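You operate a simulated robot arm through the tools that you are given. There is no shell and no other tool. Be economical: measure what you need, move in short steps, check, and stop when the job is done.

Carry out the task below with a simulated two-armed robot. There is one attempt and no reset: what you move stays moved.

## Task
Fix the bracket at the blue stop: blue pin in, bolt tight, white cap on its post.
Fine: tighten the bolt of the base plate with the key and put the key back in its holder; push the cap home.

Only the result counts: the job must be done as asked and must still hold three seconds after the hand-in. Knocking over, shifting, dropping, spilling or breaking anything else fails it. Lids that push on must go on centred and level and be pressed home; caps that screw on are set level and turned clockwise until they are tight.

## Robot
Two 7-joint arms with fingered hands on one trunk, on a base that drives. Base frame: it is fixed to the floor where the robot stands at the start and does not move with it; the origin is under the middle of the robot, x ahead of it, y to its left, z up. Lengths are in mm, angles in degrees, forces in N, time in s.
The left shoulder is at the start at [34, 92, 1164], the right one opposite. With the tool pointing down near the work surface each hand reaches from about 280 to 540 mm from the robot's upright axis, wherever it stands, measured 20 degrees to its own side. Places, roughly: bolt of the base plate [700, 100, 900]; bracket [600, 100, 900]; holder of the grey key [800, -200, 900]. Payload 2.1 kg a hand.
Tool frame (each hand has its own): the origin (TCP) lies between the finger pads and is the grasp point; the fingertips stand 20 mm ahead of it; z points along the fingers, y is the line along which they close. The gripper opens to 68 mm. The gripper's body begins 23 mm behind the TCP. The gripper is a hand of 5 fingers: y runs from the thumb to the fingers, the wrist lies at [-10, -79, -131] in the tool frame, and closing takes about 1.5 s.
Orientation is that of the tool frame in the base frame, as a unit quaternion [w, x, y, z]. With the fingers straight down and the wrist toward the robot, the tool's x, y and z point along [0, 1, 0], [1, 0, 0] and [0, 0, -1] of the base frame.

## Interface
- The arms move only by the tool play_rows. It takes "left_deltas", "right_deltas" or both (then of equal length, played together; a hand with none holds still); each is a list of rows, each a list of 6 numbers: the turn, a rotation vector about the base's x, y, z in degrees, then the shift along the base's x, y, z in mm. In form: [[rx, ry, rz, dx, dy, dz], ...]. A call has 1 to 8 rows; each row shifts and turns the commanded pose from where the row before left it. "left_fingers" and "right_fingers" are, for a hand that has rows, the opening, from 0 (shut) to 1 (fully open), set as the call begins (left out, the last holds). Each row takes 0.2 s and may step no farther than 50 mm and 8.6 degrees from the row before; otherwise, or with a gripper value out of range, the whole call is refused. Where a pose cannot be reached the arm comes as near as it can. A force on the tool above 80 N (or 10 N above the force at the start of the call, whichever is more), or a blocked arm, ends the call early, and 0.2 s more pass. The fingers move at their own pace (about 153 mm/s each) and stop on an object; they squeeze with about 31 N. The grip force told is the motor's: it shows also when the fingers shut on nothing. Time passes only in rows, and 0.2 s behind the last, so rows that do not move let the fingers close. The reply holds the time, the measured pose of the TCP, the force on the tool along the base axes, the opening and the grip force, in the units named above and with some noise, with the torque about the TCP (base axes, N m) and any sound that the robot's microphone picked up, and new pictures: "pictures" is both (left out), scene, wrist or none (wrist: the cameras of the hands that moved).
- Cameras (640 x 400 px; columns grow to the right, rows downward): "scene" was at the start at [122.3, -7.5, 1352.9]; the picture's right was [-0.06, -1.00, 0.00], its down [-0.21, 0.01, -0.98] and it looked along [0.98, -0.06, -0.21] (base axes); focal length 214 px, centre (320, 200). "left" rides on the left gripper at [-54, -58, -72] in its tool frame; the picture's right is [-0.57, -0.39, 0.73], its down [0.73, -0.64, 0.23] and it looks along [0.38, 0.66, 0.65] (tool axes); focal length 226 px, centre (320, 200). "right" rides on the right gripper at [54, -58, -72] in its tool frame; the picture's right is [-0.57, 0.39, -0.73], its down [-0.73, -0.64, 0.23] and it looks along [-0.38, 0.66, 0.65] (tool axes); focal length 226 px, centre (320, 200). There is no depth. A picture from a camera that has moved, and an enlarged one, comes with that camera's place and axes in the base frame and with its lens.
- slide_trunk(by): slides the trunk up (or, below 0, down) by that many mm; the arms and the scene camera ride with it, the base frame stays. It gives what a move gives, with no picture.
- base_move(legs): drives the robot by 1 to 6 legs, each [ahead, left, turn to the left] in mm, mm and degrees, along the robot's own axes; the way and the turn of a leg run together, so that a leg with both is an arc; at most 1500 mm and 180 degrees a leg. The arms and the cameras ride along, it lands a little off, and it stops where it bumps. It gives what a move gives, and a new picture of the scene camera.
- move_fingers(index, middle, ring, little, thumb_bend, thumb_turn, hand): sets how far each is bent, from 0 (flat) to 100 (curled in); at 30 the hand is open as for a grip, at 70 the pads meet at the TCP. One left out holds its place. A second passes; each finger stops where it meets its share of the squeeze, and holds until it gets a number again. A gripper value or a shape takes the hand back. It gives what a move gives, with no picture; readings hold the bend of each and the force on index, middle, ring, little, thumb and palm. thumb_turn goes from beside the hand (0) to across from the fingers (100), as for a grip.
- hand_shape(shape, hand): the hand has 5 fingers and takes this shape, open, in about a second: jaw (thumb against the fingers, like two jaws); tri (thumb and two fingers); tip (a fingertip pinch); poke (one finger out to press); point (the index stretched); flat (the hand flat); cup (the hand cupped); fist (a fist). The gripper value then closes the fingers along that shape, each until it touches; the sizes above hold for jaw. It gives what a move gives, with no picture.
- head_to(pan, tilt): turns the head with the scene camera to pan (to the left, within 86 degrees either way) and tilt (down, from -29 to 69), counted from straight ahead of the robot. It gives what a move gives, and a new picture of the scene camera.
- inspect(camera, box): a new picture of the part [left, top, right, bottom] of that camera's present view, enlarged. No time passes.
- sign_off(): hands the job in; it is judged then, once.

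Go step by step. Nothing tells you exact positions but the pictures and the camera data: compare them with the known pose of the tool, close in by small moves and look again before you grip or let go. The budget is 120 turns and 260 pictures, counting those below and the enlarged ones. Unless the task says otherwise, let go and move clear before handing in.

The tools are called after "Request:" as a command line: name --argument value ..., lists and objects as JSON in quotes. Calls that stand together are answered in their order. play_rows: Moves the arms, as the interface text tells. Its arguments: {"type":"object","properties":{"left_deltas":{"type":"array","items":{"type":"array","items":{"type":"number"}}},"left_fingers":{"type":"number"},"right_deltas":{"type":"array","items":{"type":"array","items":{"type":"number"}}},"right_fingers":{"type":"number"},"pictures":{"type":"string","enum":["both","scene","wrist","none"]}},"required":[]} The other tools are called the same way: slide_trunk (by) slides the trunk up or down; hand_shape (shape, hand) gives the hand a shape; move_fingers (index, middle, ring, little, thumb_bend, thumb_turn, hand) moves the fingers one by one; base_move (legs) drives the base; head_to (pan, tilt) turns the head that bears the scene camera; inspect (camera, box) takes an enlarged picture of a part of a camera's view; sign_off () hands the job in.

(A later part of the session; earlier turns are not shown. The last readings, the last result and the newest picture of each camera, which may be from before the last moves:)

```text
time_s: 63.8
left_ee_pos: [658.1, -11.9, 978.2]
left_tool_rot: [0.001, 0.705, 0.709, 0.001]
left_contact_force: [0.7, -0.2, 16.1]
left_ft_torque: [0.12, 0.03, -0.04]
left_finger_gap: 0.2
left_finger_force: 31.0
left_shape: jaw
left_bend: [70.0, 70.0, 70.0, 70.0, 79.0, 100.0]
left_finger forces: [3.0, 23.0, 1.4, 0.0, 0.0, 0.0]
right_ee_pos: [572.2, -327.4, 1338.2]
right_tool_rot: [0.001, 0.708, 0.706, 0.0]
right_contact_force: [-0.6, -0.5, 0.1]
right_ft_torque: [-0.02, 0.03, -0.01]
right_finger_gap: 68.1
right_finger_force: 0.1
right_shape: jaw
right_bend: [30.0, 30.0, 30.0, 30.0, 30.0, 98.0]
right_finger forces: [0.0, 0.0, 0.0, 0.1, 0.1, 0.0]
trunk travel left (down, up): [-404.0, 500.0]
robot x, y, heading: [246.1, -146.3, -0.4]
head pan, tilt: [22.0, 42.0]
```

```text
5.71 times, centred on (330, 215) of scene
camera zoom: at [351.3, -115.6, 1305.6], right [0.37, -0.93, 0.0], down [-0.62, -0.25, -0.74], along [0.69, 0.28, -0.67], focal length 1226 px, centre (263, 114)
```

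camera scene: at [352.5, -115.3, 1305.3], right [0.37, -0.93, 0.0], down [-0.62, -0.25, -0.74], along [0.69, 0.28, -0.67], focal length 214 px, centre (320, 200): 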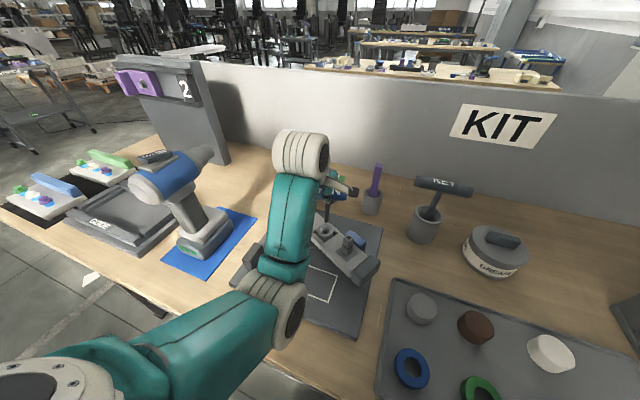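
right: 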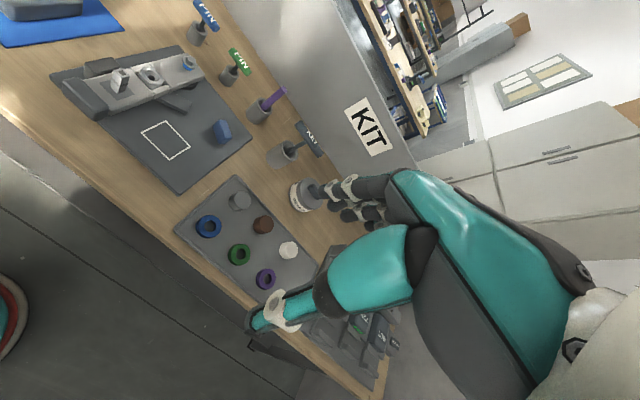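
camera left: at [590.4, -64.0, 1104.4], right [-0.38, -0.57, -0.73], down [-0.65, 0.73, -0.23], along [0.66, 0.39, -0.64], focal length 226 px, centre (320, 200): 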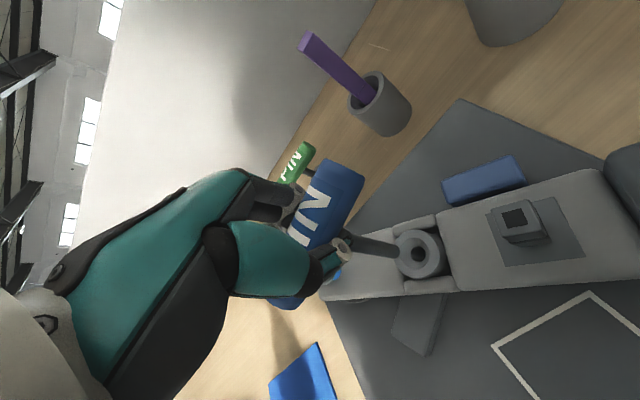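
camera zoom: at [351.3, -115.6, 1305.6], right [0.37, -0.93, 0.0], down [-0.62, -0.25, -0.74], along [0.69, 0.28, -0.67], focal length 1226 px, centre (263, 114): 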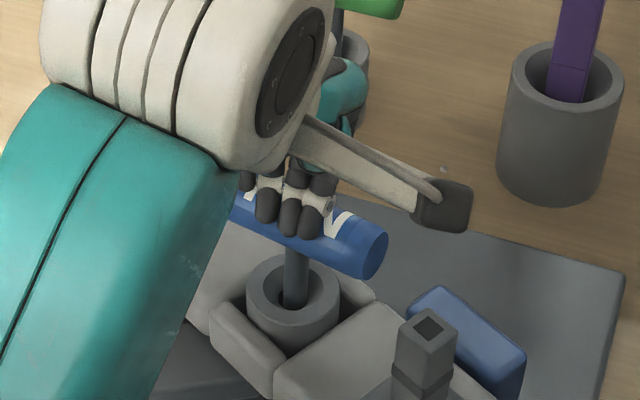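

Request:
play_rows --left_deltas '[[0, 0, 0, 0, 0, -4], [0, 0, 0, 0, 0, -3], [0, 0, 0, 0, 0, 0]]' --pictures "none"

Request:
play_rows --left_deltas '[[0, 0, 0, 0, 0, 15], [0, 0, 0, 0, 0, 30], [0, 0, 0, -10, 20, 40], [0, 0, 0, -10, 25, 40], [0, 0, 0, -10, 40, 20], [0, 0, 0, -10, 45, 10], [0, 0, 0, -10, 45, 10], [0, 0, 0, -10, 45, 10]]' --pictures "none"

Request:
inspect --camera "scene" --box '[270, 160, 400, 280]'

```text
time_s: 64.6
left_ee_pos: [656.9, -13.7, 973.6]
left_tool_rot: [0.005, 0.706, 0.708, 0.004]
left_contact_force: [0.1, 4.9, 63.8]
left_ft_torque: [0.62, 0.41, -0.05]
left_finger_gap: 0.0
left_finger_force: 30.4
left_shape: jaw
left_bend: [70.0, 71.0, 70.0, 70.0, 79.0, 100.0]
left_finger forces: [12.3, 49.9, 16.2, 7.6, 0.1, 0.0]
right_ee_pos: [569.1, -327.5, 1339.9]
right_tool_rot: [0.001, 0.708, 0.706, 0.002]
right_contact_force: [0.2, -0.2, 0.2]
right_ft_torque: [0.01, 0.03, -0.02]
right_finger_gap: 67.7
right_finger_force: 0.1
right_shape: jaw
right_bend: [30.0, 30.0, 30.0, 30.0, 30.0, 98.0]
right_finger forces: [0.0, 0.0, 0.0, 0.0, 0.0, 0.0]
trunk travel left (down, up): [-404.0, 500.0]
robot x, y, heading: [246.5, -146.7, -0.4]
head pan, tilt: [22.0, 42.0]
```

```text
time_s: 66.4
left_ee_pos: [599.3, 211.4, 1146.5]
left_tool_rot: [0.0, 0.705, 0.709, 0.0]
left_contact_force: [0.2, 0.0, 0.0]
left_ft_torque: [0.05, -0.01, -0.04]
left_finger_gap: 0.2
left_finger_force: 30.7
left_shape: jaw
left_bend: [70.0, 70.0, 70.0, 70.0, 79.0, 100.0]
left_finger forces: [0.0, 0.0, 0.1, 0.0, 0.0, 0.0]
right_ee_pos: [573.5, -325.8, 1337.5]
right_tool_rot: [0.0, 0.708, 0.706, 0.0]
right_contact_force: [0.0, 0.7, 0.3]
right_ft_torque: [-0.01, 0.0, -0.02]
right_finger_gap: 67.7
right_finger_force: 0.0
right_shape: jaw
right_bend: [30.0, 30.0, 30.0, 30.0, 30.0, 98.0]
right_finger forces: [0.0, 0.0, 0.0, 0.1, 0.1, 0.0]
trunk travel left (down, up): [-404.0, 500.0]
robot x, y, heading: [241.9, -145.4, -0.2]
head pan, tilt: [22.0, 42.0]
```

```text
3.33 times, centred on (335, 220) of scene
camera zoom: at [352.3, -115.0, 1305.3], right [0.37, -0.93, 0.0], down [-0.62, -0.25, -0.74], along [0.69, 0.28, -0.67], focal length 715 px, centre (270, 133)
```

zoom: 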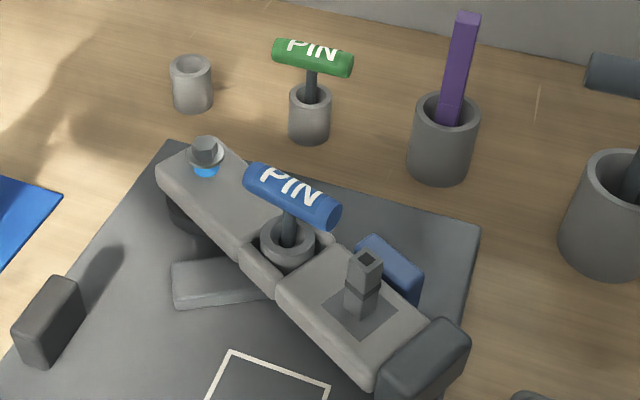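

The pin is fully home (64 N press). Next is the key: I'll drive so the right hand reaches it.

Request:
base_move --legs '[[55, 85, 0]]'

Request:
head_to --pan -20 --tilt 38

Request:
inspect --camera "scene" --box '[240, 100, 400, 240]'

Request:
inspect --camera "right" --box '[0, 0, 640, 400]'

```text
time_s: 67.5
left_ee_pos: [655.0, 294.4, 1145.6]
left_tool_rot: [0.0, 0.705, 0.709, 0.001]
left_contact_force: [0.6, 0.1, -0.1]
left_ft_torque: [0.01, 0.01, 0.0]
left_finger_gap: 0.0
left_finger_force: 31.0
left_shape: jaw
left_bend: [70.0, 70.0, 70.0, 70.0, 79.0, 100.0]
left_finger forces: [0.0, 0.1, 0.1, 0.1, 0.0, 0.0]
right_ee_pos: [628.7, -243.2, 1337.7]
right_tool_rot: [0.0, 0.708, 0.706, 0.0]
right_contact_force: [-0.8, 0.5, -0.1]
right_ft_torque: [0.02, -0.01, 0.02]
right_finger_gap: 67.7
right_finger_force: 0.1
right_shape: jaw
right_bend: [30.0, 30.0, 30.0, 30.0, 30.0, 98.0]
right_finger forces: [0.0, 0.1, 0.0, 0.0, 0.0, 0.0]
trunk travel left (down, up): [-404.0, 500.0]
robot x, y, heading: [300.7, -63.1, -0.5]
head pan, tilt: [22.0, 42.0]
camera scene: at [406.9, -31.5, 1305.4], right [0.37, -0.93, 0.0], down [-0.62, -0.25, -0.74], along [0.69, 0.28, -0.67], focal length 214 px, centre (320, 200)
```

scene: 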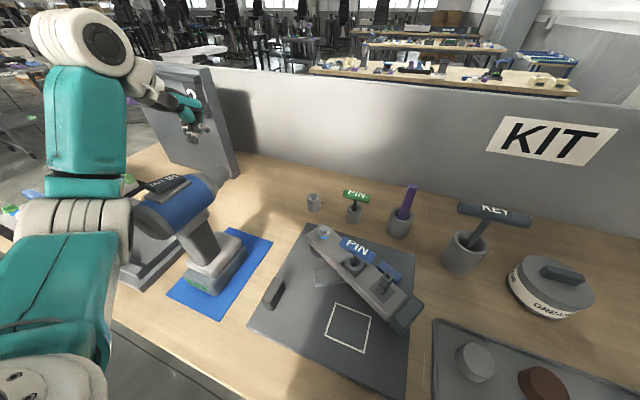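

```text
time_s: 68.6
left_ee_pos: [655.1, 294.1, 1145.7]
left_tool_rot: [0.0, 0.706, 0.708, 0.0]
left_contact_force: [0.3, 1.0, -0.8]
left_ft_torque: [-0.03, 0.03, -0.01]
left_finger_gap: 0.0
left_finger_force: 31.3
left_shape: jaw
left_bend: [70.0, 70.0, 70.0, 70.0, 79.0, 100.0]
left_finger forces: [0.0, 0.0, 0.0, 0.0, 0.0, 0.0]
right_ee_pos: [627.6, -241.9, 1338.5]
right_tool_rot: [-0.001, 0.707, 0.707, 0.0]
right_contact_force: [-0.5, -0.1, 0.8]
right_ft_torque: [-0.02, -0.01, 0.03]
right_finger_gap: 67.8
right_finger_force: 0.0
right_shape: jaw
right_bend: [30.0, 30.0, 30.0, 30.0, 30.0, 98.0]
right_finger forces: [0.0, 0.0, 0.0, 0.0, 0.0, 0.0]
trunk travel left (down, up): [-404.0, 500.0]
robot x, y, heading: [303.0, -59.0, -0.2]
head pan, tilt: [-20.0, 38.0]
camera scene: at [410.3, -92.1, 1311.3], right [-0.35, -0.94, 0.0], down [-0.58, 0.21, -0.79], along [0.74, -0.27, -0.62], focal length 214 px, centre (320, 200)
```

scene: 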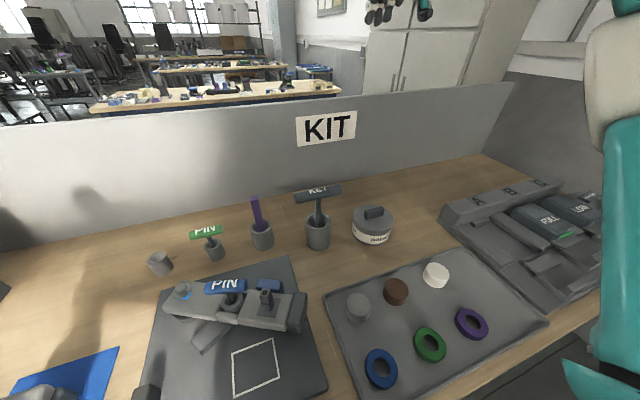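

```text
2.86 times, centred on (320, 170) of scene
camera zoom: at [410.3, -92.1, 1311.3], right [-0.35, -0.94, 0.0], down [-0.58, 0.21, -0.79], along [0.74, -0.27, -0.62], focal length 613 px, centre (320, 286)
```

zoom: 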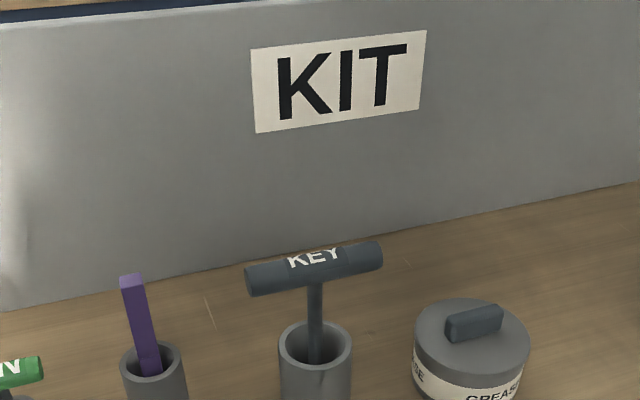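

```text
1.00 times, centred on (320, 200) of right (not enlarged: the box is as wide or as high as the picture)
camera zoom: at [569.4, -188.4, 1410.0], right [0.38, -0.57, 0.73], down [-0.64, -0.73, -0.23], along [0.66, -0.38, -0.65], focal length 226 px, centre (320, 200)
```

zoom: 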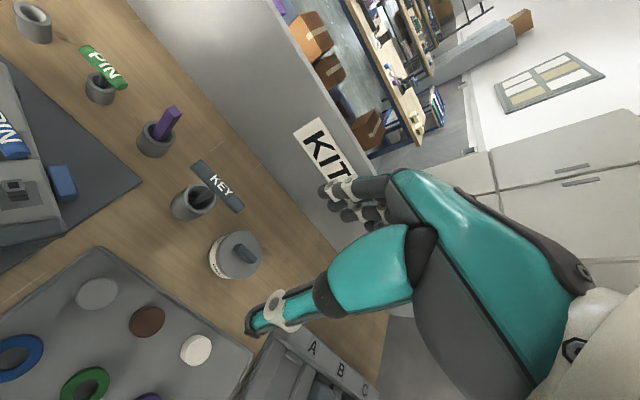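

The key handle is at about (783, −224, 1020), bar along y. I'll bring the right hand above it.

Request:
play_rows --right_deltas '[[0, 0, 0, 26, 3, -40], [0, 0, 0, 26, 3, -40], [0, 0, 0, 26, 3, -40], [0, 0, 0, 26, 3, -40], [0, 0, 0, 26, 3, -40], [0, 0, 0, 25, 3, -40], [0, 0, 0, 0, 0, -20], [0, 0, 0, 0, 0, 0]]' --right_fingers 1 --pictures "none"

Request:
inspect --camera "right" --box '[100, 100, 400, 400]'

Request:
inspect --camera "scene" --box '[250, 120, 410, 260]'

```text
time_s: 70.4
left_ee_pos: [653.8, 293.8, 1144.5]
left_tool_rot: [0.001, 0.706, 0.708, 0.0]
left_contact_force: [0.3, 0.0, -0.5]
left_ft_torque: [-0.01, 0.0, 0.0]
left_finger_gap: 0.2
left_finger_force: 30.7
left_shape: jaw
left_bend: [70.0, 70.0, 70.0, 70.0, 79.0, 100.0]
left_finger forces: [0.0, 0.1, 0.0, 0.0, 0.0, 0.0]
right_ee_pos: [782.1, -225.6, 1076.4]
right_tool_rot: [0.0, 0.709, 0.705, 0.0]
right_contact_force: [0.3, 0.1, -0.4]
right_ft_torque: [0.03, -0.03, -0.01]
right_finger_gap: 67.5
right_finger_force: 0.0
right_shape: jaw
right_bend: [30.0, 30.0, 30.0, 30.0, 30.0, 98.0]
right_finger forces: [0.1, 0.1, 0.0, 0.0, 0.0, 0.0]
trunk travel left (down, up): [-404.0, 500.0]
robot x, y, heading: [299.5, -58.8, -0.6]
head pan, tilt: [-20.0, 38.0]
```

```text
1.33 times, centred on (250, 250) of right
camera zoom: at [723.6, -170.8, 1149.6], right [0.38, -0.57, 0.73], down [-0.64, -0.73, -0.23], along [0.66, -0.38, -0.65], focal length 301 px, centre (413, 133)
```

zoom: 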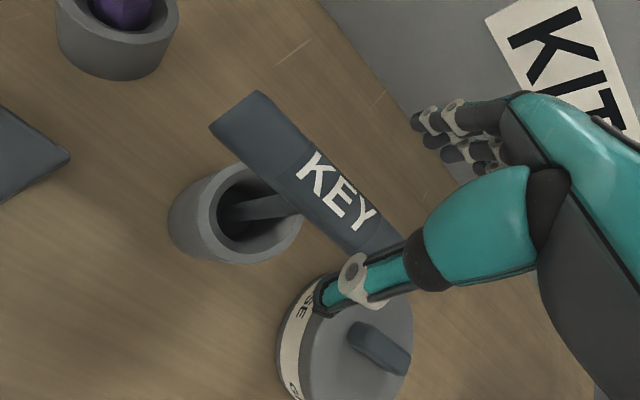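

```text
2.86 times, centred on (330, 190) of scene
camera zoom: at [410.4, -92.2, 1311.3], right [-0.35, -0.94, 0.0], down [-0.58, 0.21, -0.79], along [0.74, -0.27, -0.62], focal length 613 px, centre (291, 229)
```

zoom: 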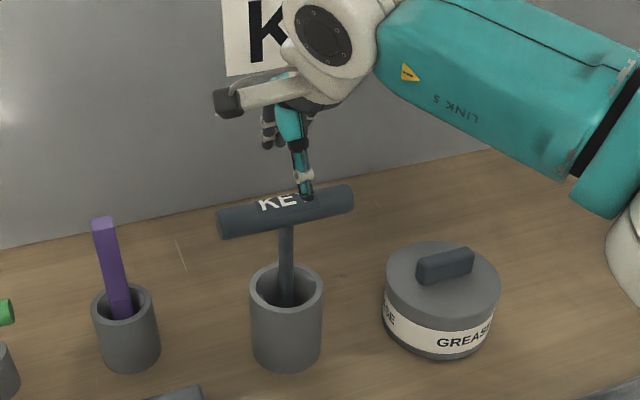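

Request:
play_rows --right_deltas '[[0, 0, 0, 1, 0, -20], [0, 0, 0, 0, 0, -20], [0, 0, 0, 0, 0, -17], [0, 0, 0, 0, 0, 0]]' --right_fingers 1 --pictures "none"

Request:
inspect --camera "right" --box '[100, 100, 400, 400]'

Request:
inspect --camera "scene" --box '[270, 150, 390, 250]'

```text
time_s: 71.4
left_ee_pos: [654.7, 294.1, 1144.9]
left_tool_rot: [0.0, 0.706, 0.708, 0.0]
left_contact_force: [0.0, 0.6, 0.0]
left_ft_torque: [0.01, -0.03, -0.02]
left_finger_gap: 0.0
left_finger_force: 31.5
left_shape: jaw
left_bend: [70.0, 70.0, 70.0, 70.0, 79.0, 100.0]
left_finger forces: [0.1, 0.1, 0.0, 0.0, 0.1, 0.1]
right_ee_pos: [783.7, -225.9, 1019.9]
right_tool_rot: [0.0, 0.709, 0.706, 0.001]
right_contact_force: [0.3, 0.0, -0.5]
right_ft_torque: [-0.02, -0.02, 0.0]
right_finger_gap: 67.5
right_finger_force: 0.0
right_shape: jaw
right_bend: [30.0, 30.0, 30.0, 30.0, 30.0, 98.0]
right_finger forces: [0.1, 0.0, 0.0, 0.1, 0.1, 0.1]
trunk travel left (down, up): [-404.0, 500.0]
robot x, y, heading: [301.8, -61.4, -0.2]
head pan, tilt: [-20.0, 38.0]
```

```text
1.33 times, centred on (250, 250) of right
camera zoom: at [724.7, -170.7, 1092.2], right [0.38, -0.57, 0.73], down [-0.64, -0.73, -0.23], along [0.66, -0.38, -0.65], focal length 301 px, centre (413, 133)
```

zoom: 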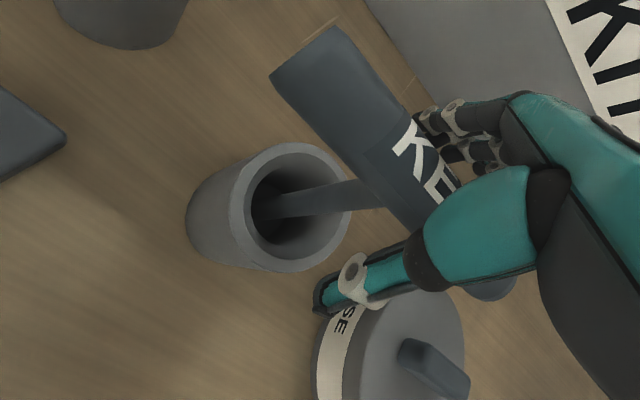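

```text
4.00 times, centred on (330, 200) of scene
camera zoom: at [410.5, -92.2, 1311.3], right [-0.35, -0.94, 0.0], down [-0.58, 0.21, -0.79], along [0.74, -0.27, -0.62], focal length 858 px, centre (280, 200)
```

zoom: 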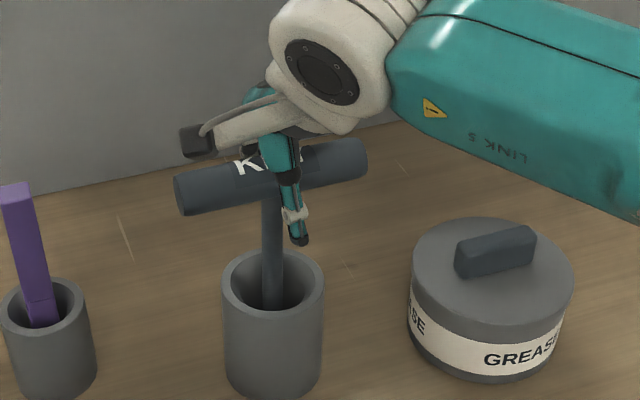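

Request:
play_rows --right_deltas '[[0, 0, 0, 0, 0, -6], [0, 0, 0, 0, 0, 0], [0, 0, 0, 0, 0, 0], [0, 0, 0, 0, 0, 0], [0, 0, 0, 0, 0, 0], [0, 0, 0, 0, 0, 0], [0, 0, 0, 0, 0, 0], [0, 0, 0, 0, 0, 0]]' --right_fingers 0 --pictures "none"

Request:
inspect --camera "right" --box '[100, 100, 400, 400]'

Request:
inspect --camera "scene" --box '[270, 150, 390, 250]'

```text
time_s: 73.2
left_ee_pos: [655.5, 294.4, 1144.7]
left_tool_rot: [0.0, 0.706, 0.708, 0.0]
left_contact_force: [-0.2, 0.2, 0.1]
left_ft_torque: [0.01, 0.02, -0.02]
left_finger_gap: 0.0
left_finger_force: 31.6
left_shape: jaw
left_bend: [70.0, 70.0, 70.0, 70.0, 79.0, 100.0]
left_finger forces: [0.1, 0.1, 0.0, 0.0, 0.1, 0.0]
right_ee_pos: [784.3, -224.7, 1014.6]
right_tool_rot: [-0.001, 0.708, 0.706, 0.0]
right_contact_force: [-1.0, 0.0, 0.5]
right_ft_torque: [-0.03, 0.01, 0.0]
right_finger_gap: 5.1
right_finger_force: 31.0
right_shape: jaw
right_bend: [72.0, 70.0, 70.0, 70.0, 77.0, 100.0]
right_finger forces: [18.8, 4.5, 2.3, 1.2, 27.4, 0.0]
trunk travel left (down, up): [-404.0, 500.0]
robot x, y, heading: [302.5, -63.4, -0.1]
head pan, tilt: [-20.0, 38.0]
```

```text
1.33 times, centred on (250, 250) of right
camera zoom: at [725.1, -170.4, 1086.5], right [0.39, -0.57, 0.73], down [-0.64, -0.73, -0.23], along [0.66, -0.38, -0.65], focal length 301 px, centre (413, 133)
```

zoom: 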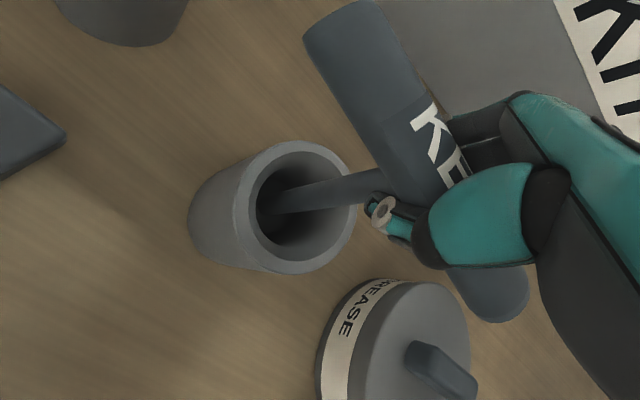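

```text
4.00 times, centred on (330, 200) of scene
camera zoom: at [410.6, -92.2, 1311.3], right [-0.35, -0.94, 0.0], down [-0.58, 0.21, -0.79], along [0.74, -0.27, -0.62], focal length 858 px, centre (280, 200)
```

zoom: 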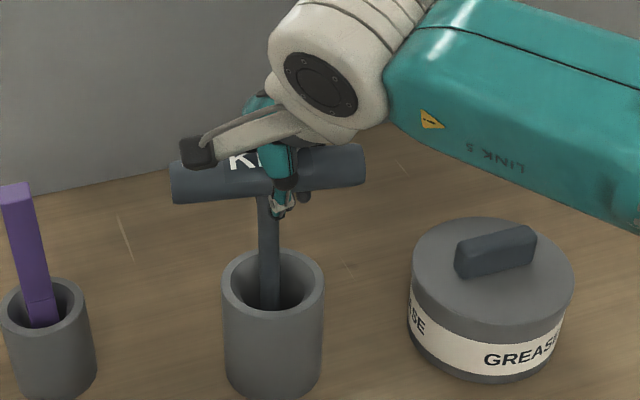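

The fingers closed mostly under the bar. I'll reopen, go up to the bar's own height and grip again.

Request:
play_rows --right_deltas '[[0, 0, 0, 0, 0, 0], [0, 0, 0, 0, 0, 0], [0, 0, 0, 0, 0, 4], [0, 0, 0, 0, 0, 5], [0, 0, 0, 0, 0, 0]]' --right_fingers 1 --pictures "none"

Request:
inspect --camera "scene" --box '[270, 150, 390, 250]'

Request:
play_rows --right_deltas '[[0, 0, 0, 0, 0, 0], [0, 0, 0, 0, 0, 0], [0, 0, 0, 0, 0, 0], [0, 0, 0, 0, 0, 0], [0, 0, 0, 0, 0, 0], [0, 0, 0, 0, 0, 0], [0, 0, 0, 0, 0, 0], [0, 0, 0, 0, 0, 0]]' --right_fingers 0 --pictures "none"

Request:
inspect --camera "right" --box '[100, 100, 400, 400]'

Request:
inspect --camera "scene" --box '[270, 150, 390, 250]'

```text
time_s: 74.4
left_ee_pos: [654.3, 293.5, 1144.7]
left_tool_rot: [0.0, 0.706, 0.708, -0.001]
left_contact_force: [0.4, 0.3, -0.2]
left_ft_torque: [0.01, -0.01, 0.02]
left_finger_gap: 0.0
left_finger_force: 30.8
left_shape: jaw
left_bend: [70.0, 70.0, 70.0, 70.0, 79.0, 100.0]
left_finger forces: [0.0, 0.0, 0.1, 0.1, 0.1, 0.1]
right_ee_pos: [783.6, -225.6, 1023.7]
right_tool_rot: [-0.001, 0.709, 0.705, 0.0]
right_contact_force: [-0.6, -0.3, 0.0]
right_ft_torque: [-0.03, 0.02, 0.01]
right_finger_gap: 67.5
right_finger_force: 0.1
right_shape: jaw
right_bend: [30.0, 30.0, 30.0, 30.0, 30.0, 98.0]
right_finger forces: [0.1, 0.0, 0.1, 0.1, 0.0, 0.0]
trunk travel left (down, up): [-404.0, 500.0]
robot x, y, heading: [298.6, -57.0, -0.3]
head pan, tilt: [-20.0, 38.0]
```

```text
4.00 times, centred on (330, 200) of scene
camera zoom: at [410.6, -92.1, 1311.3], right [-0.35, -0.94, 0.0], down [-0.58, 0.21, -0.79], along [0.74, -0.27, -0.62], focal length 858 px, centre (280, 200)
```

zoom: 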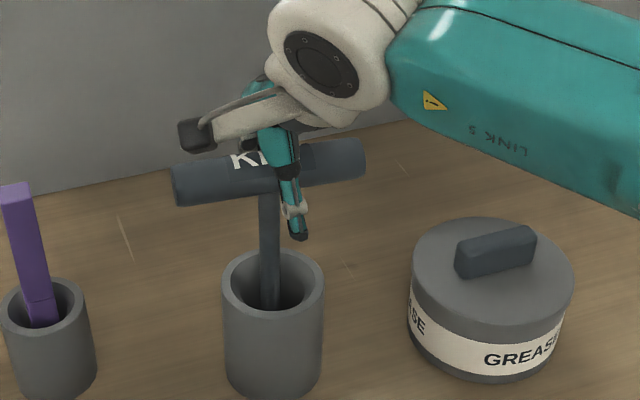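

```text
time_s: 76.2
left_ee_pos: [654.1, 293.4, 1144.9]
left_tool_rot: [0.0, 0.706, 0.709, 0.0]
left_contact_force: [0.4, 0.0, -0.2]
left_ft_torque: [-0.03, 0.02, -0.05]
left_finger_gap: 0.2
left_finger_force: 31.3
left_shape: jaw
left_bend: [70.0, 70.0, 70.0, 70.0, 79.0, 100.0]
left_finger forces: [0.0, 0.1, 0.0, 0.1, 0.0, 0.1]
right_ee_pos: [783.8, -223.0, 1023.2]
right_tool_rot: [0.0, 0.708, 0.706, 0.0]
right_contact_force: [-0.2, -0.2, -2.8]
right_ft_torque: [0.02, -0.05, -0.02]
right_finger_gap: 12.6
right_finger_force: 30.8
right_shape: jaw
right_bend: [74.0, 71.0, 70.0, 70.0, 80.0, 99.0]
right_finger forces: [18.6, 4.8, 1.7, 1.1, 26.9, 0.0]
trunk travel left (down, up): [-404.0, 500.0]
robot x, y, heading: [303.2, -63.6, -0.5]
head pan, tilt: [-20.0, 38.0]
```

```text
1.33 times, centred on (250, 250) of right
camera zoom: at [724.8, -170.2, 1095.7], right [0.39, -0.57, 0.73], down [-0.64, -0.73, -0.23], along [0.66, -0.38, -0.65], focal length 301 px, centre (413, 133)
```

zoom: 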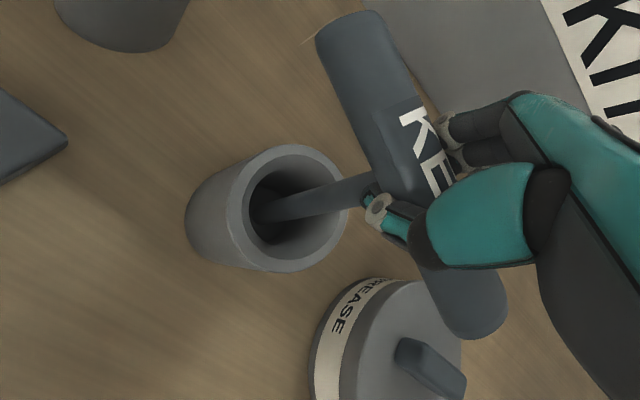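

```text
4.00 times, centred on (330, 200) of scene
camera zoom: at [410.7, -92.2, 1311.3], right [-0.35, -0.94, 0.0], down [-0.58, 0.21, -0.79], along [0.74, -0.27, -0.62], focal length 858 px, centre (280, 200)
```

zoom: 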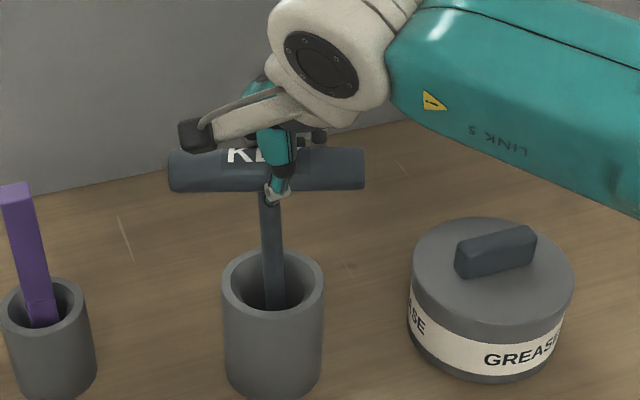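

Gripped. I'll lift the key clear and check how it hangs.

Request:
play_rows --right_deltas '[[0, 0, 0, 0, 0, 10], [0, 0, 0, 0, 0, 20], [0, 0, 0, 0, 0, 30], [0, 0, 0, 0, 0, 30], [0, 0, 0, 0, 0, 30], [0, 0, 0, 0, 0, 0]]' --pictures "none"

Request:
inspect --camera "right" --box '[100, 100, 400, 400]'

Request:
inspect --camera "scene" --box '[250, 80, 410, 240]'

```text
time_s: 77.6
left_ee_pos: [654.8, 293.4, 1145.6]
left_tool_rot: [0.0, 0.706, 0.708, 0.0]
left_contact_force: [-0.3, 1.4, 0.2]
left_ft_torque: [0.0, 0.02, 0.01]
left_finger_gap: 0.2
left_finger_force: 30.6
left_shape: jaw
left_bend: [70.0, 70.0, 70.0, 70.0, 79.0, 100.0]
left_finger forces: [0.0, 0.0, 0.0, 0.1, 0.0, 0.0]
right_ee_pos: [783.9, -225.3, 1144.7]
right_tool_rot: [-0.001, 0.708, 0.706, -0.001]
right_contact_force: [-0.1, 0.3, -2.2]
right_ft_torque: [-0.03, 0.0, 0.0]
right_finger_gap: 12.1
right_finger_force: 31.1
right_shape: jaw
right_bend: [74.0, 71.0, 70.0, 70.0, 81.0, 99.0]
right_finger forces: [18.9, 5.0, 1.1, 0.7, 26.8, 0.0]
trunk travel left (down, up): [-404.0, 500.0]
robot x, y, heading: [300.6, -59.1, -0.3]
head pan, tilt: [-20.0, 38.0]
```

```text
1.33 times, centred on (250, 250) of right
camera zoom: at [726.3, -171.4, 1217.1], right [0.39, -0.57, 0.73], down [-0.64, -0.73, -0.23], along [0.66, -0.38, -0.65], focal length 301 px, centre (413, 133)
```

zoom: 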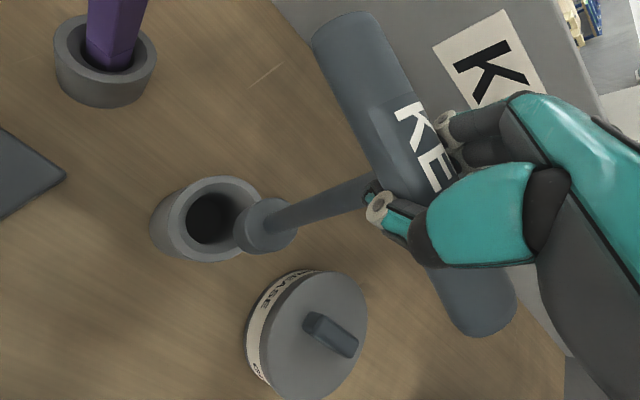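

```text
2.50 times, centred on (330, 160) of scene
camera zoom: at [410.7, -92.2, 1311.3], right [-0.35, -0.94, 0.0], down [-0.58, 0.21, -0.79], along [0.74, -0.27, -0.62], focal length 536 px, centre (295, 300)
```

zoom: 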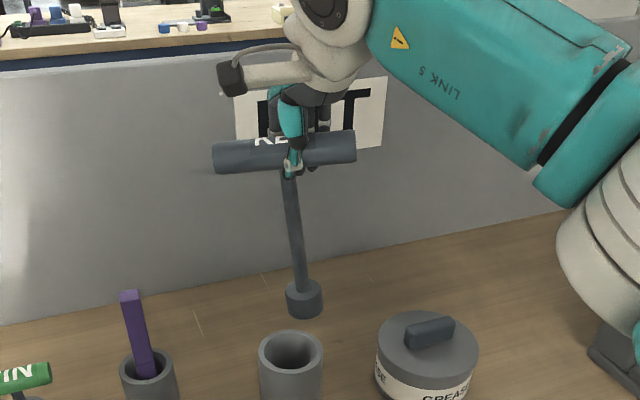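

The key has a socket and leans a few degrees. I'll straighten it, draw it back clear of the purple stick, tuck the left arm, then drive left to the bolt.

Request:
play_rows --right_deltas '[[1.7, -1.4, 0, -15, 0, 10], [1.7, -1.3, 0, -25, 0, 10], [0, 0, 0, -30, 0, 5], [0, 0, 0, -30, 0, 0], [0, 0, 0, -20, 0, 0], [0, 0, 0, 0, 0, 0]]' --left_deltas '[[0, 0, 0, -25, -20, 30], [0, 0, 0, -25, -20, 30], [0, 0, 0, -25, -20, 30], [0, 0, 0, -25, -20, 30], [0, 0, 0, -25, -20, 30], [0, 0, 0, 0, 0, 0]]' --pictures "none"

Request:
base_move --legs '[[0, 240, 0]]'

```text
time_s: 79.0
left_ee_pos: [531.9, 194.8, 1297.8]
left_tool_rot: [-0.001, 0.706, 0.708, 0.0]
left_contact_force: [-0.1, -0.1, 0.5]
left_ft_torque: [0.03, -0.02, -0.01]
left_finger_gap: 0.0
left_finger_force: 30.6
left_shape: jaw
left_bend: [70.0, 70.0, 70.0, 70.0, 79.0, 100.0]
left_finger forces: [0.0, 0.0, 0.0, 0.0, 0.0, 0.1]
right_ee_pos: [665.2, -227.4, 1168.5]
right_tool_rot: [-0.005, 0.709, 0.705, 0.037]
right_contact_force: [0.7, 0.7, -2.6]
right_ft_torque: [-0.02, 0.02, -0.03]
right_finger_gap: 12.2
right_finger_force: 31.0
right_shape: jaw
right_bend: [74.0, 72.0, 70.0, 70.0, 81.0, 99.0]
right_finger forces: [19.1, 5.0, 0.9, 0.5, 26.7, 0.0]
trunk travel left (down, up): [-404.0, 500.0]
robot x, y, heading: [297.5, -60.9, -0.2]
head pan, tilt: [-20.0, 38.0]
```

```text
time_s: 80.8
left_ee_pos: [534.9, 434.7, 1296.6]
left_tool_rot: [0.0, 0.709, 0.706, -0.001]
left_contact_force: [1.4, -0.1, -0.6]
left_ft_torque: [0.03, 0.01, -0.01]
left_finger_gap: 0.2
left_finger_force: 30.8
left_shape: jaw
left_bend: [70.0, 70.0, 70.0, 70.0, 79.0, 100.0]
left_finger forces: [0.0, 0.0, 0.1, 0.0, 0.0, 0.0]
right_ee_pos: [665.5, 10.0, 1169.0]
right_tool_rot: [-0.005, 0.71, 0.703, 0.037]
right_contact_force: [-0.6, 0.4, -2.3]
right_ft_torque: [0.0, 0.02, -0.03]
right_finger_gap: 12.0
right_finger_force: 30.7
right_shape: jaw
right_bend: [74.0, 72.0, 70.0, 70.0, 81.0, 99.0]
right_finger forces: [19.0, 5.2, 0.9, 0.6, 26.5, 0.0]
trunk travel left (down, up): [-404.0, 500.0]
robot x, y, heading: [304.2, 183.6, -0.8]
head pan, tilt: [-20.0, 38.0]
camera scene: at [412.8, 147.2, 1311.2], right [-0.35, -0.94, 0.0], down [-0.58, 0.22, -0.79], along [0.74, -0.28, -0.62], focal length 214 px, centre (320, 200)
```

scene: 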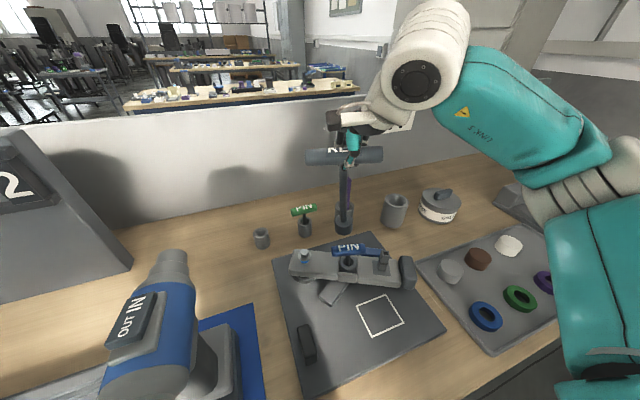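

Request:
inspect --camera "scene" --box '[280, 220, 400, 310]'

Request:
inspect --camera "scene" --box '[280, 130, 400, 250]'

Request:
inspect --camera "right" --box '[100, 50, 450, 400]'

```text
4.44 times, centred on (340, 265) of scene
camera zoom: at [412.8, 147.2, 1311.2], right [-0.35, -0.94, 0.0], down [-0.58, 0.22, -0.79], along [0.74, -0.28, -0.62], focal length 953 px, centre (231, -89)
```

zoom: 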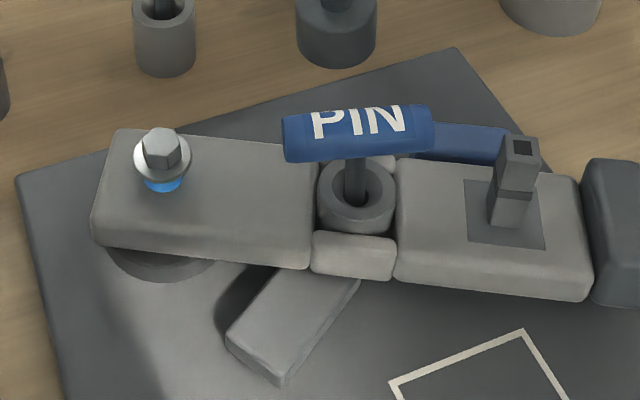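

```text
3.33 times, centred on (340, 190) of scene
camera zoom: at [412.8, 147.2, 1311.2], right [-0.35, -0.94, 0.0], down [-0.58, 0.22, -0.79], along [0.74, -0.28, -0.62], focal length 715 px, centre (253, 233)
```

zoom: 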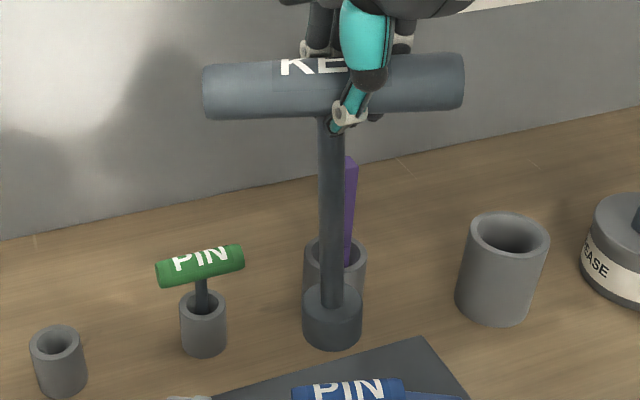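

```text
1.14 times, centred on (275, 225) of right
camera zoom: at [603.4, 62.0, 1240.9], right [0.35, -0.61, 0.71], down [-0.64, -0.71, -0.3], along [0.69, -0.35, -0.64], focal length 258 px, centre (371, 171)
```

zoom: 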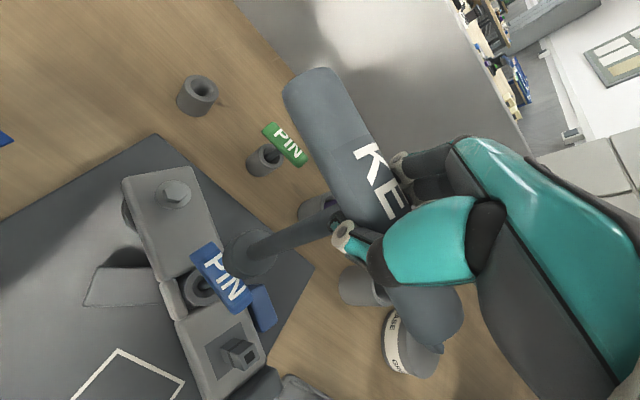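

The key still leans slightly toward −y. I'll tilt a bit more and bring the socket above the bolt at about (697, 77, 943).

Request:
play_rows --right_deltas '[[1.8, -1, 0, 10, 20, 0], [1.7, -1, 0, 10, 25, 0], [0, 0, 0, 10, 20, -10], [0, 0, 0, 0, 0, -20], [0, 0, 0, 0, 0, 0]]' --pictures "none"

Request:
inspect --camera "scene" --box '[250, 150, 390, 290]'

Request:
inspect --camera "right" --box '[150, 150, 350, 350]'

Request:
inspect --camera "left" --box '[320, 50, 640, 400]'

```text
time_s: 82.0
left_ee_pos: [536.5, 434.0, 1298.2]
left_tool_rot: [0.0, 0.708, 0.706, -0.001]
left_contact_force: [-0.5, 1.2, 0.1]
left_ft_torque: [-0.01, -0.02, 0.0]
left_finger_gap: 0.1
left_finger_force: 31.1
left_shape: jaw
left_bend: [70.0, 70.0, 70.0, 70.0, 79.0, 100.0]
left_finger forces: [0.1, 0.1, 0.1, 0.0, 0.0, 0.1]
right_ee_pos: [694.7, 74.3, 1136.9]
right_tool_rot: [-0.014, 0.709, 0.702, 0.072]
right_contact_force: [0.4, -0.1, -2.1]
right_ft_torque: [-0.02, -0.01, -0.02]
right_finger_gap: 12.1
right_finger_force: 30.9
right_shape: jaw
right_bend: [74.0, 72.0, 70.0, 70.0, 81.0, 99.0]
right_finger forces: [19.0, 5.1, 0.6, 0.3, 26.4, 0.0]
trunk travel left (down, up): [-404.0, 500.0]
robot x, y, heading: [299.7, 176.1, -0.4]
head pan, tilt: [-20.0, 38.0]
```

```text
2.86 times, centred on (320, 220) of scene
camera zoom: at [412.8, 146.8, 1311.2], right [-0.35, -0.94, 0.0], down [-0.58, 0.22, -0.79], along [0.74, -0.28, -0.62], focal length 613 px, centre (320, 143)
```

zoom: 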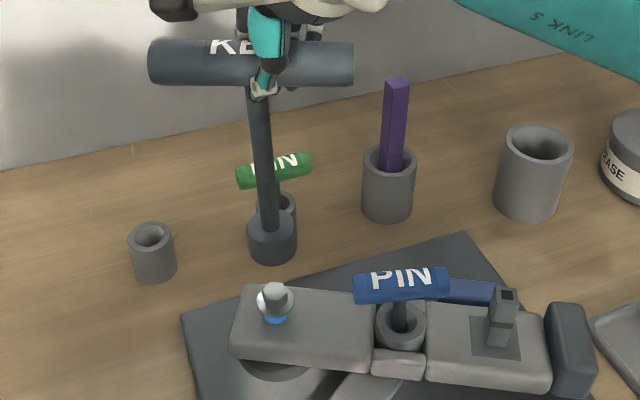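

```text
2.00 times, centred on (250, 250) of right
camera zoom: at [630.7, 121.1, 1210.9], right [0.32, -0.66, 0.68], down [-0.62, -0.69, -0.37], along [0.71, -0.31, -0.63], focal length 452 px, centre (460, 100)
```

zoom: 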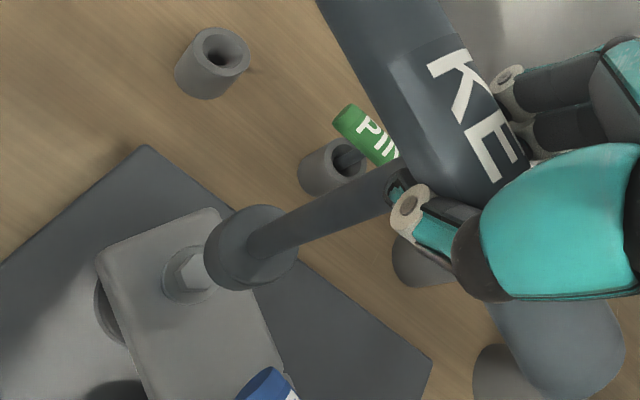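

```text
1.14 times, centred on (480, 225) of left
camera zoom: at [477.2, 379.4, 1369.4], right [-0.39, -0.57, -0.73], down [-0.64, 0.73, -0.23], along [0.66, 0.37, -0.65], focal length 258 px, centre (137, 171)
```

zoom: 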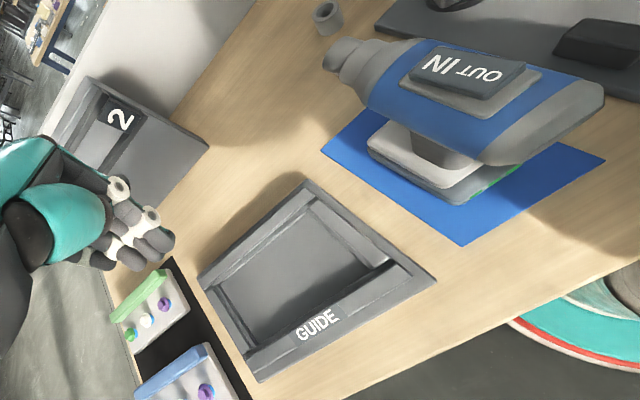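

The key is vertical now, and its axis passes through the bolt in both views. I'll lower in steps.

Request:
play_rows --right_deltas '[[0, 0, 0, 0, 0, -12], [0, 0, 0, 0, 0, -12], [0, 0, 0, 0, 0, -8], [0, 0, 0, 0, 0, 0]]' --pictures "none"

Request:
inspect --camera "scene" --box '[270, 210, 340, 290]'

Request:
inspect --camera "right" --box '[180, 200, 300, 320]'

```text
time_s: 83.0
left_ee_pos: [536.4, 434.8, 1298.2]
left_tool_rot: [0.0, 0.708, 0.706, -0.001]
left_contact_force: [-0.2, -0.1, 0.5]
left_ft_torque: [0.03, 0.03, 0.01]
left_finger_gap: 0.0
left_finger_force: 30.8
left_shape: jaw
left_bend: [70.0, 70.0, 70.0, 70.0, 79.0, 100.0]
left_finger forces: [0.0, 0.0, 0.0, 0.0, 0.0, 0.0]
right_ee_pos: [694.2, 75.6, 1106.2]
right_tool_rot: [-0.014, 0.709, 0.701, 0.072]
right_contact_force: [0.2, -1.3, -2.9]
right_ft_torque: [0.01, 0.01, 0.0]
right_finger_gap: 12.4
right_finger_force: 31.1
right_shape: jaw
right_bend: [74.0, 72.0, 70.0, 70.0, 81.0, 99.0]
right_finger forces: [19.0, 5.1, 0.6, 0.3, 26.5, 0.0]
trunk travel left (down, up): [-404.0, 500.0]
robot x, y, heading: [301.2, 180.8, -0.7]
head pan, tilt: [-20.0, 38.0]
```

```text
5.00 times, centred on (305, 250) of scene
camera zoom: at [412.8, 146.9, 1311.2], right [-0.35, -0.94, 0.0], down [-0.58, 0.22, -0.79], along [0.74, -0.28, -0.62], focal length 1072 px, centre (395, -50)
```

zoom: 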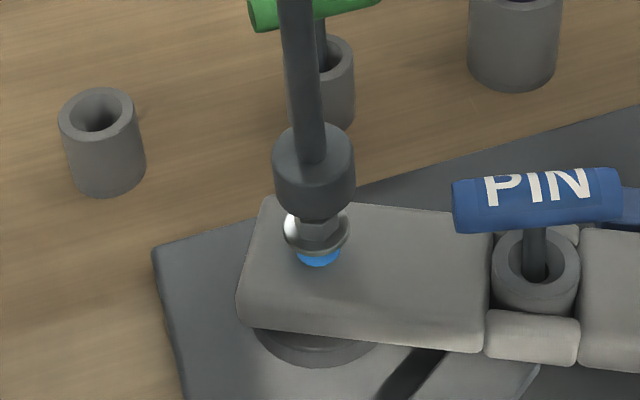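

```text
3.33 times, centred on (240, 260) of right
camera zoom: at [629.9, 122.2, 1178.6], right [0.32, -0.66, 0.68], down [-0.62, -0.69, -0.37], along [0.71, -0.31, -0.63], focal length 754 px, centre (587, 0)
```

zoom: 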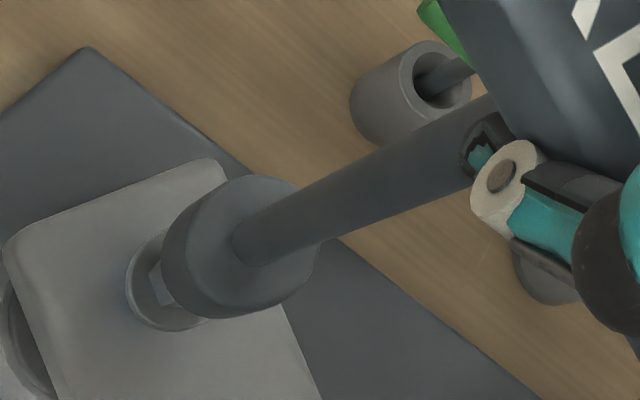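

Request:
play_rows --right_deltas '[[0, 0, 0, 0, 0, -5], [0, 0, 0, 0, 0, -5], [0, 0, 0, 0, 0, -4], [0, 0, 0, 0, 0, 0]]' --pictures "none"

Request:
inspect --camera "scene" --box '[270, 210, 340, 290]'

Request:
inspect --camera "right" --box '[180, 200, 300, 320]'

```text
time_s: 84.0
left_ee_pos: [532.2, 433.5, 1297.5]
left_tool_rot: [0.001, 0.709, 0.705, 0.0]
left_contact_force: [0.1, -0.2, -0.1]
left_ft_torque: [-0.01, 0.0, -0.01]
left_finger_gap: 0.0
left_finger_force: 30.6
left_shape: jaw
left_bend: [70.0, 70.0, 70.0, 70.0, 79.0, 100.0]
left_finger forces: [0.0, 0.1, 0.0, 0.1, 0.0, 0.1]
right_ee_pos: [692.4, 76.2, 1093.0]
right_tool_rot: [-0.014, 0.709, 0.701, 0.072]
right_contact_force: [-0.2, -0.4, 27.6]
right_ft_torque: [0.2, -0.05, 0.06]
right_finger_gap: 14.3
right_finger_force: 30.7
right_shape: jaw
right_bend: [75.0, 72.0, 70.0, 70.0, 87.0, 98.0]
right_finger forces: [21.2, 5.8, 0.5, 0.2, 28.6, 0.0]
trunk travel left (down, up): [-404.0, 500.0]
robot x, y, heading: [300.5, 178.7, -0.6]
head pan, tilt: [-20.0, 38.0]
```

```text
5.00 times, centred on (305, 250) of scene
camera zoom: at [410.8, 147.3, 1311.6], right [-0.35, -0.94, 0.0], down [-0.57, 0.22, -0.79], along [0.74, -0.28, -0.61], focal length 1072 px, centre (395, -50)
```

zoom: 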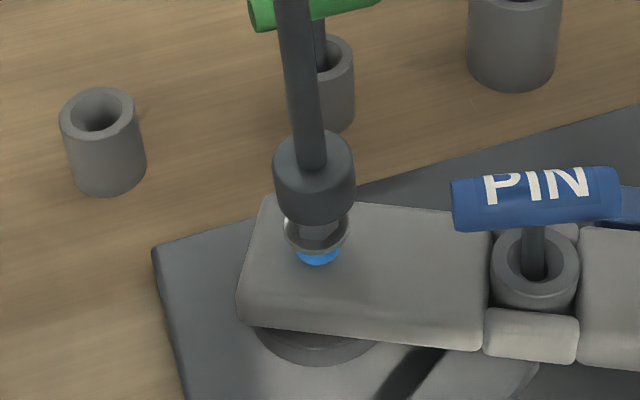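

```text
3.33 times, centred on (240, 260) of right
camera zoom: at [628.3, 122.1, 1166.7], right [0.32, -0.66, 0.68], down [-0.62, -0.69, -0.37], along [0.71, -0.31, -0.63], focal length 754 px, centre (587, 0)
```

zoom: 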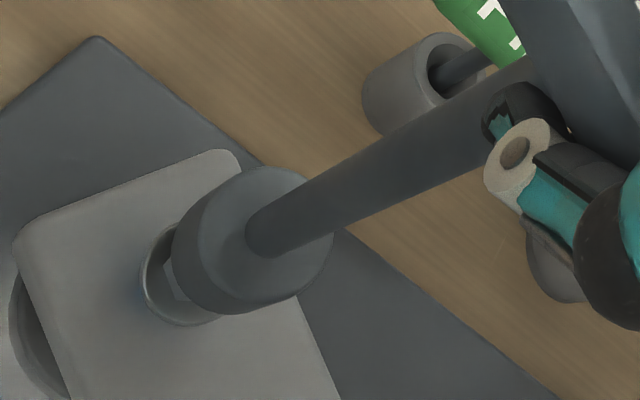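

The socket rests on the bolt head but hasn't engaged. I'll ease the pressure and turn clockwise slowly to find the hex.

Request:
play_rows --right_deltas '[[0, 0, 0, 0, 0, 4], [0, 0, -5, 0, 0, 0], [0, 0, -5, 0, 0, 0], [0, 0, -5, 0, 0, 0], [0, 0, -5, 0, 0, 0], [0, 0, -5, 0, 0, 0], [0, 0, -5, 0, 0, 0], [0, 0, 0, 0, 0, 0]]' --pictures "none"

Request:
inspect --camera "scene" --box '[250, 130, 400, 290]'

Request:
inspect --camera "right" --box '[180, 150, 350, 320]'

```text
time_s: 85.8
left_ee_pos: [535.0, 434.3, 1298.5]
left_tool_rot: [0.0, 0.708, 0.706, 0.001]
left_contact_force: [0.4, 0.0, 0.4]
left_ft_torque: [0.03, 0.01, 0.0]
left_finger_gap: 0.0
left_finger_force: 30.8
left_shape: jaw
left_bend: [70.0, 70.0, 70.0, 70.0, 79.0, 100.0]
left_finger forces: [0.0, 0.0, 0.1, 0.0, 0.0, 0.0]
right_ee_pos: [694.4, 74.9, 1096.5]
right_tool_rot: [0.005, 0.867, 0.493, 0.071]
right_contact_force: [0.7, 0.1, -1.3]
right_ft_torque: [0.0, 0.0, -0.02]
right_finger_gap: 13.6
right_finger_force: 31.0
right_shape: jaw
right_bend: [75.0, 72.0, 70.0, 70.0, 85.0, 98.0]
right_finger forces: [18.2, 6.0, 0.1, 0.1, 23.7, 0.0]
trunk travel left (down, up): [-404.0, 500.0]
robot x, y, heading: [299.5, 179.1, -0.7]
head pan, tilt: [-20.0, 38.0]
```

```text
2.50 times, centred on (325, 210) of scene
camera zoom: at [412.8, 147.0, 1311.2], right [-0.35, -0.94, 0.0], down [-0.58, 0.22, -0.79], along [0.74, -0.28, -0.62], focal length 536 px, centre (308, 175)
```

zoom: 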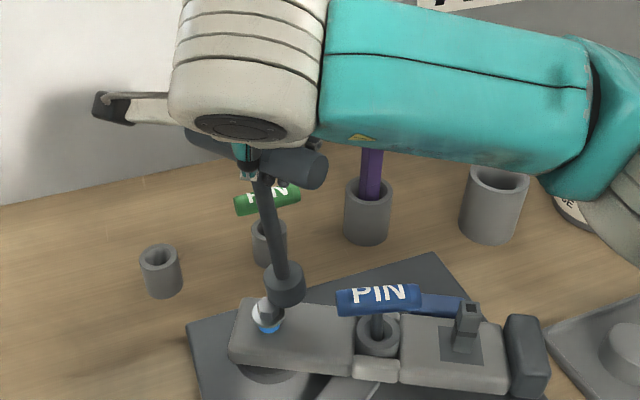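

```text
2.35 times, centred on (265, 235) of right
camera zoom: at [662.2, 148.1, 1169.5], right [-0.05, -0.73, 0.68], down [-0.89, -0.28, -0.37], along [0.46, -0.62, -0.63], focal length 532 px, centre (449, 118)
```

zoom: 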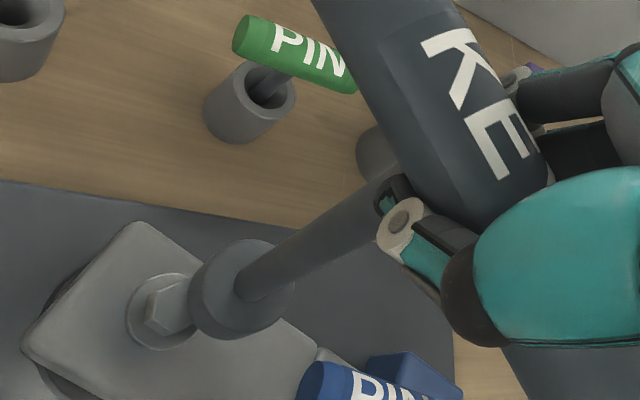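

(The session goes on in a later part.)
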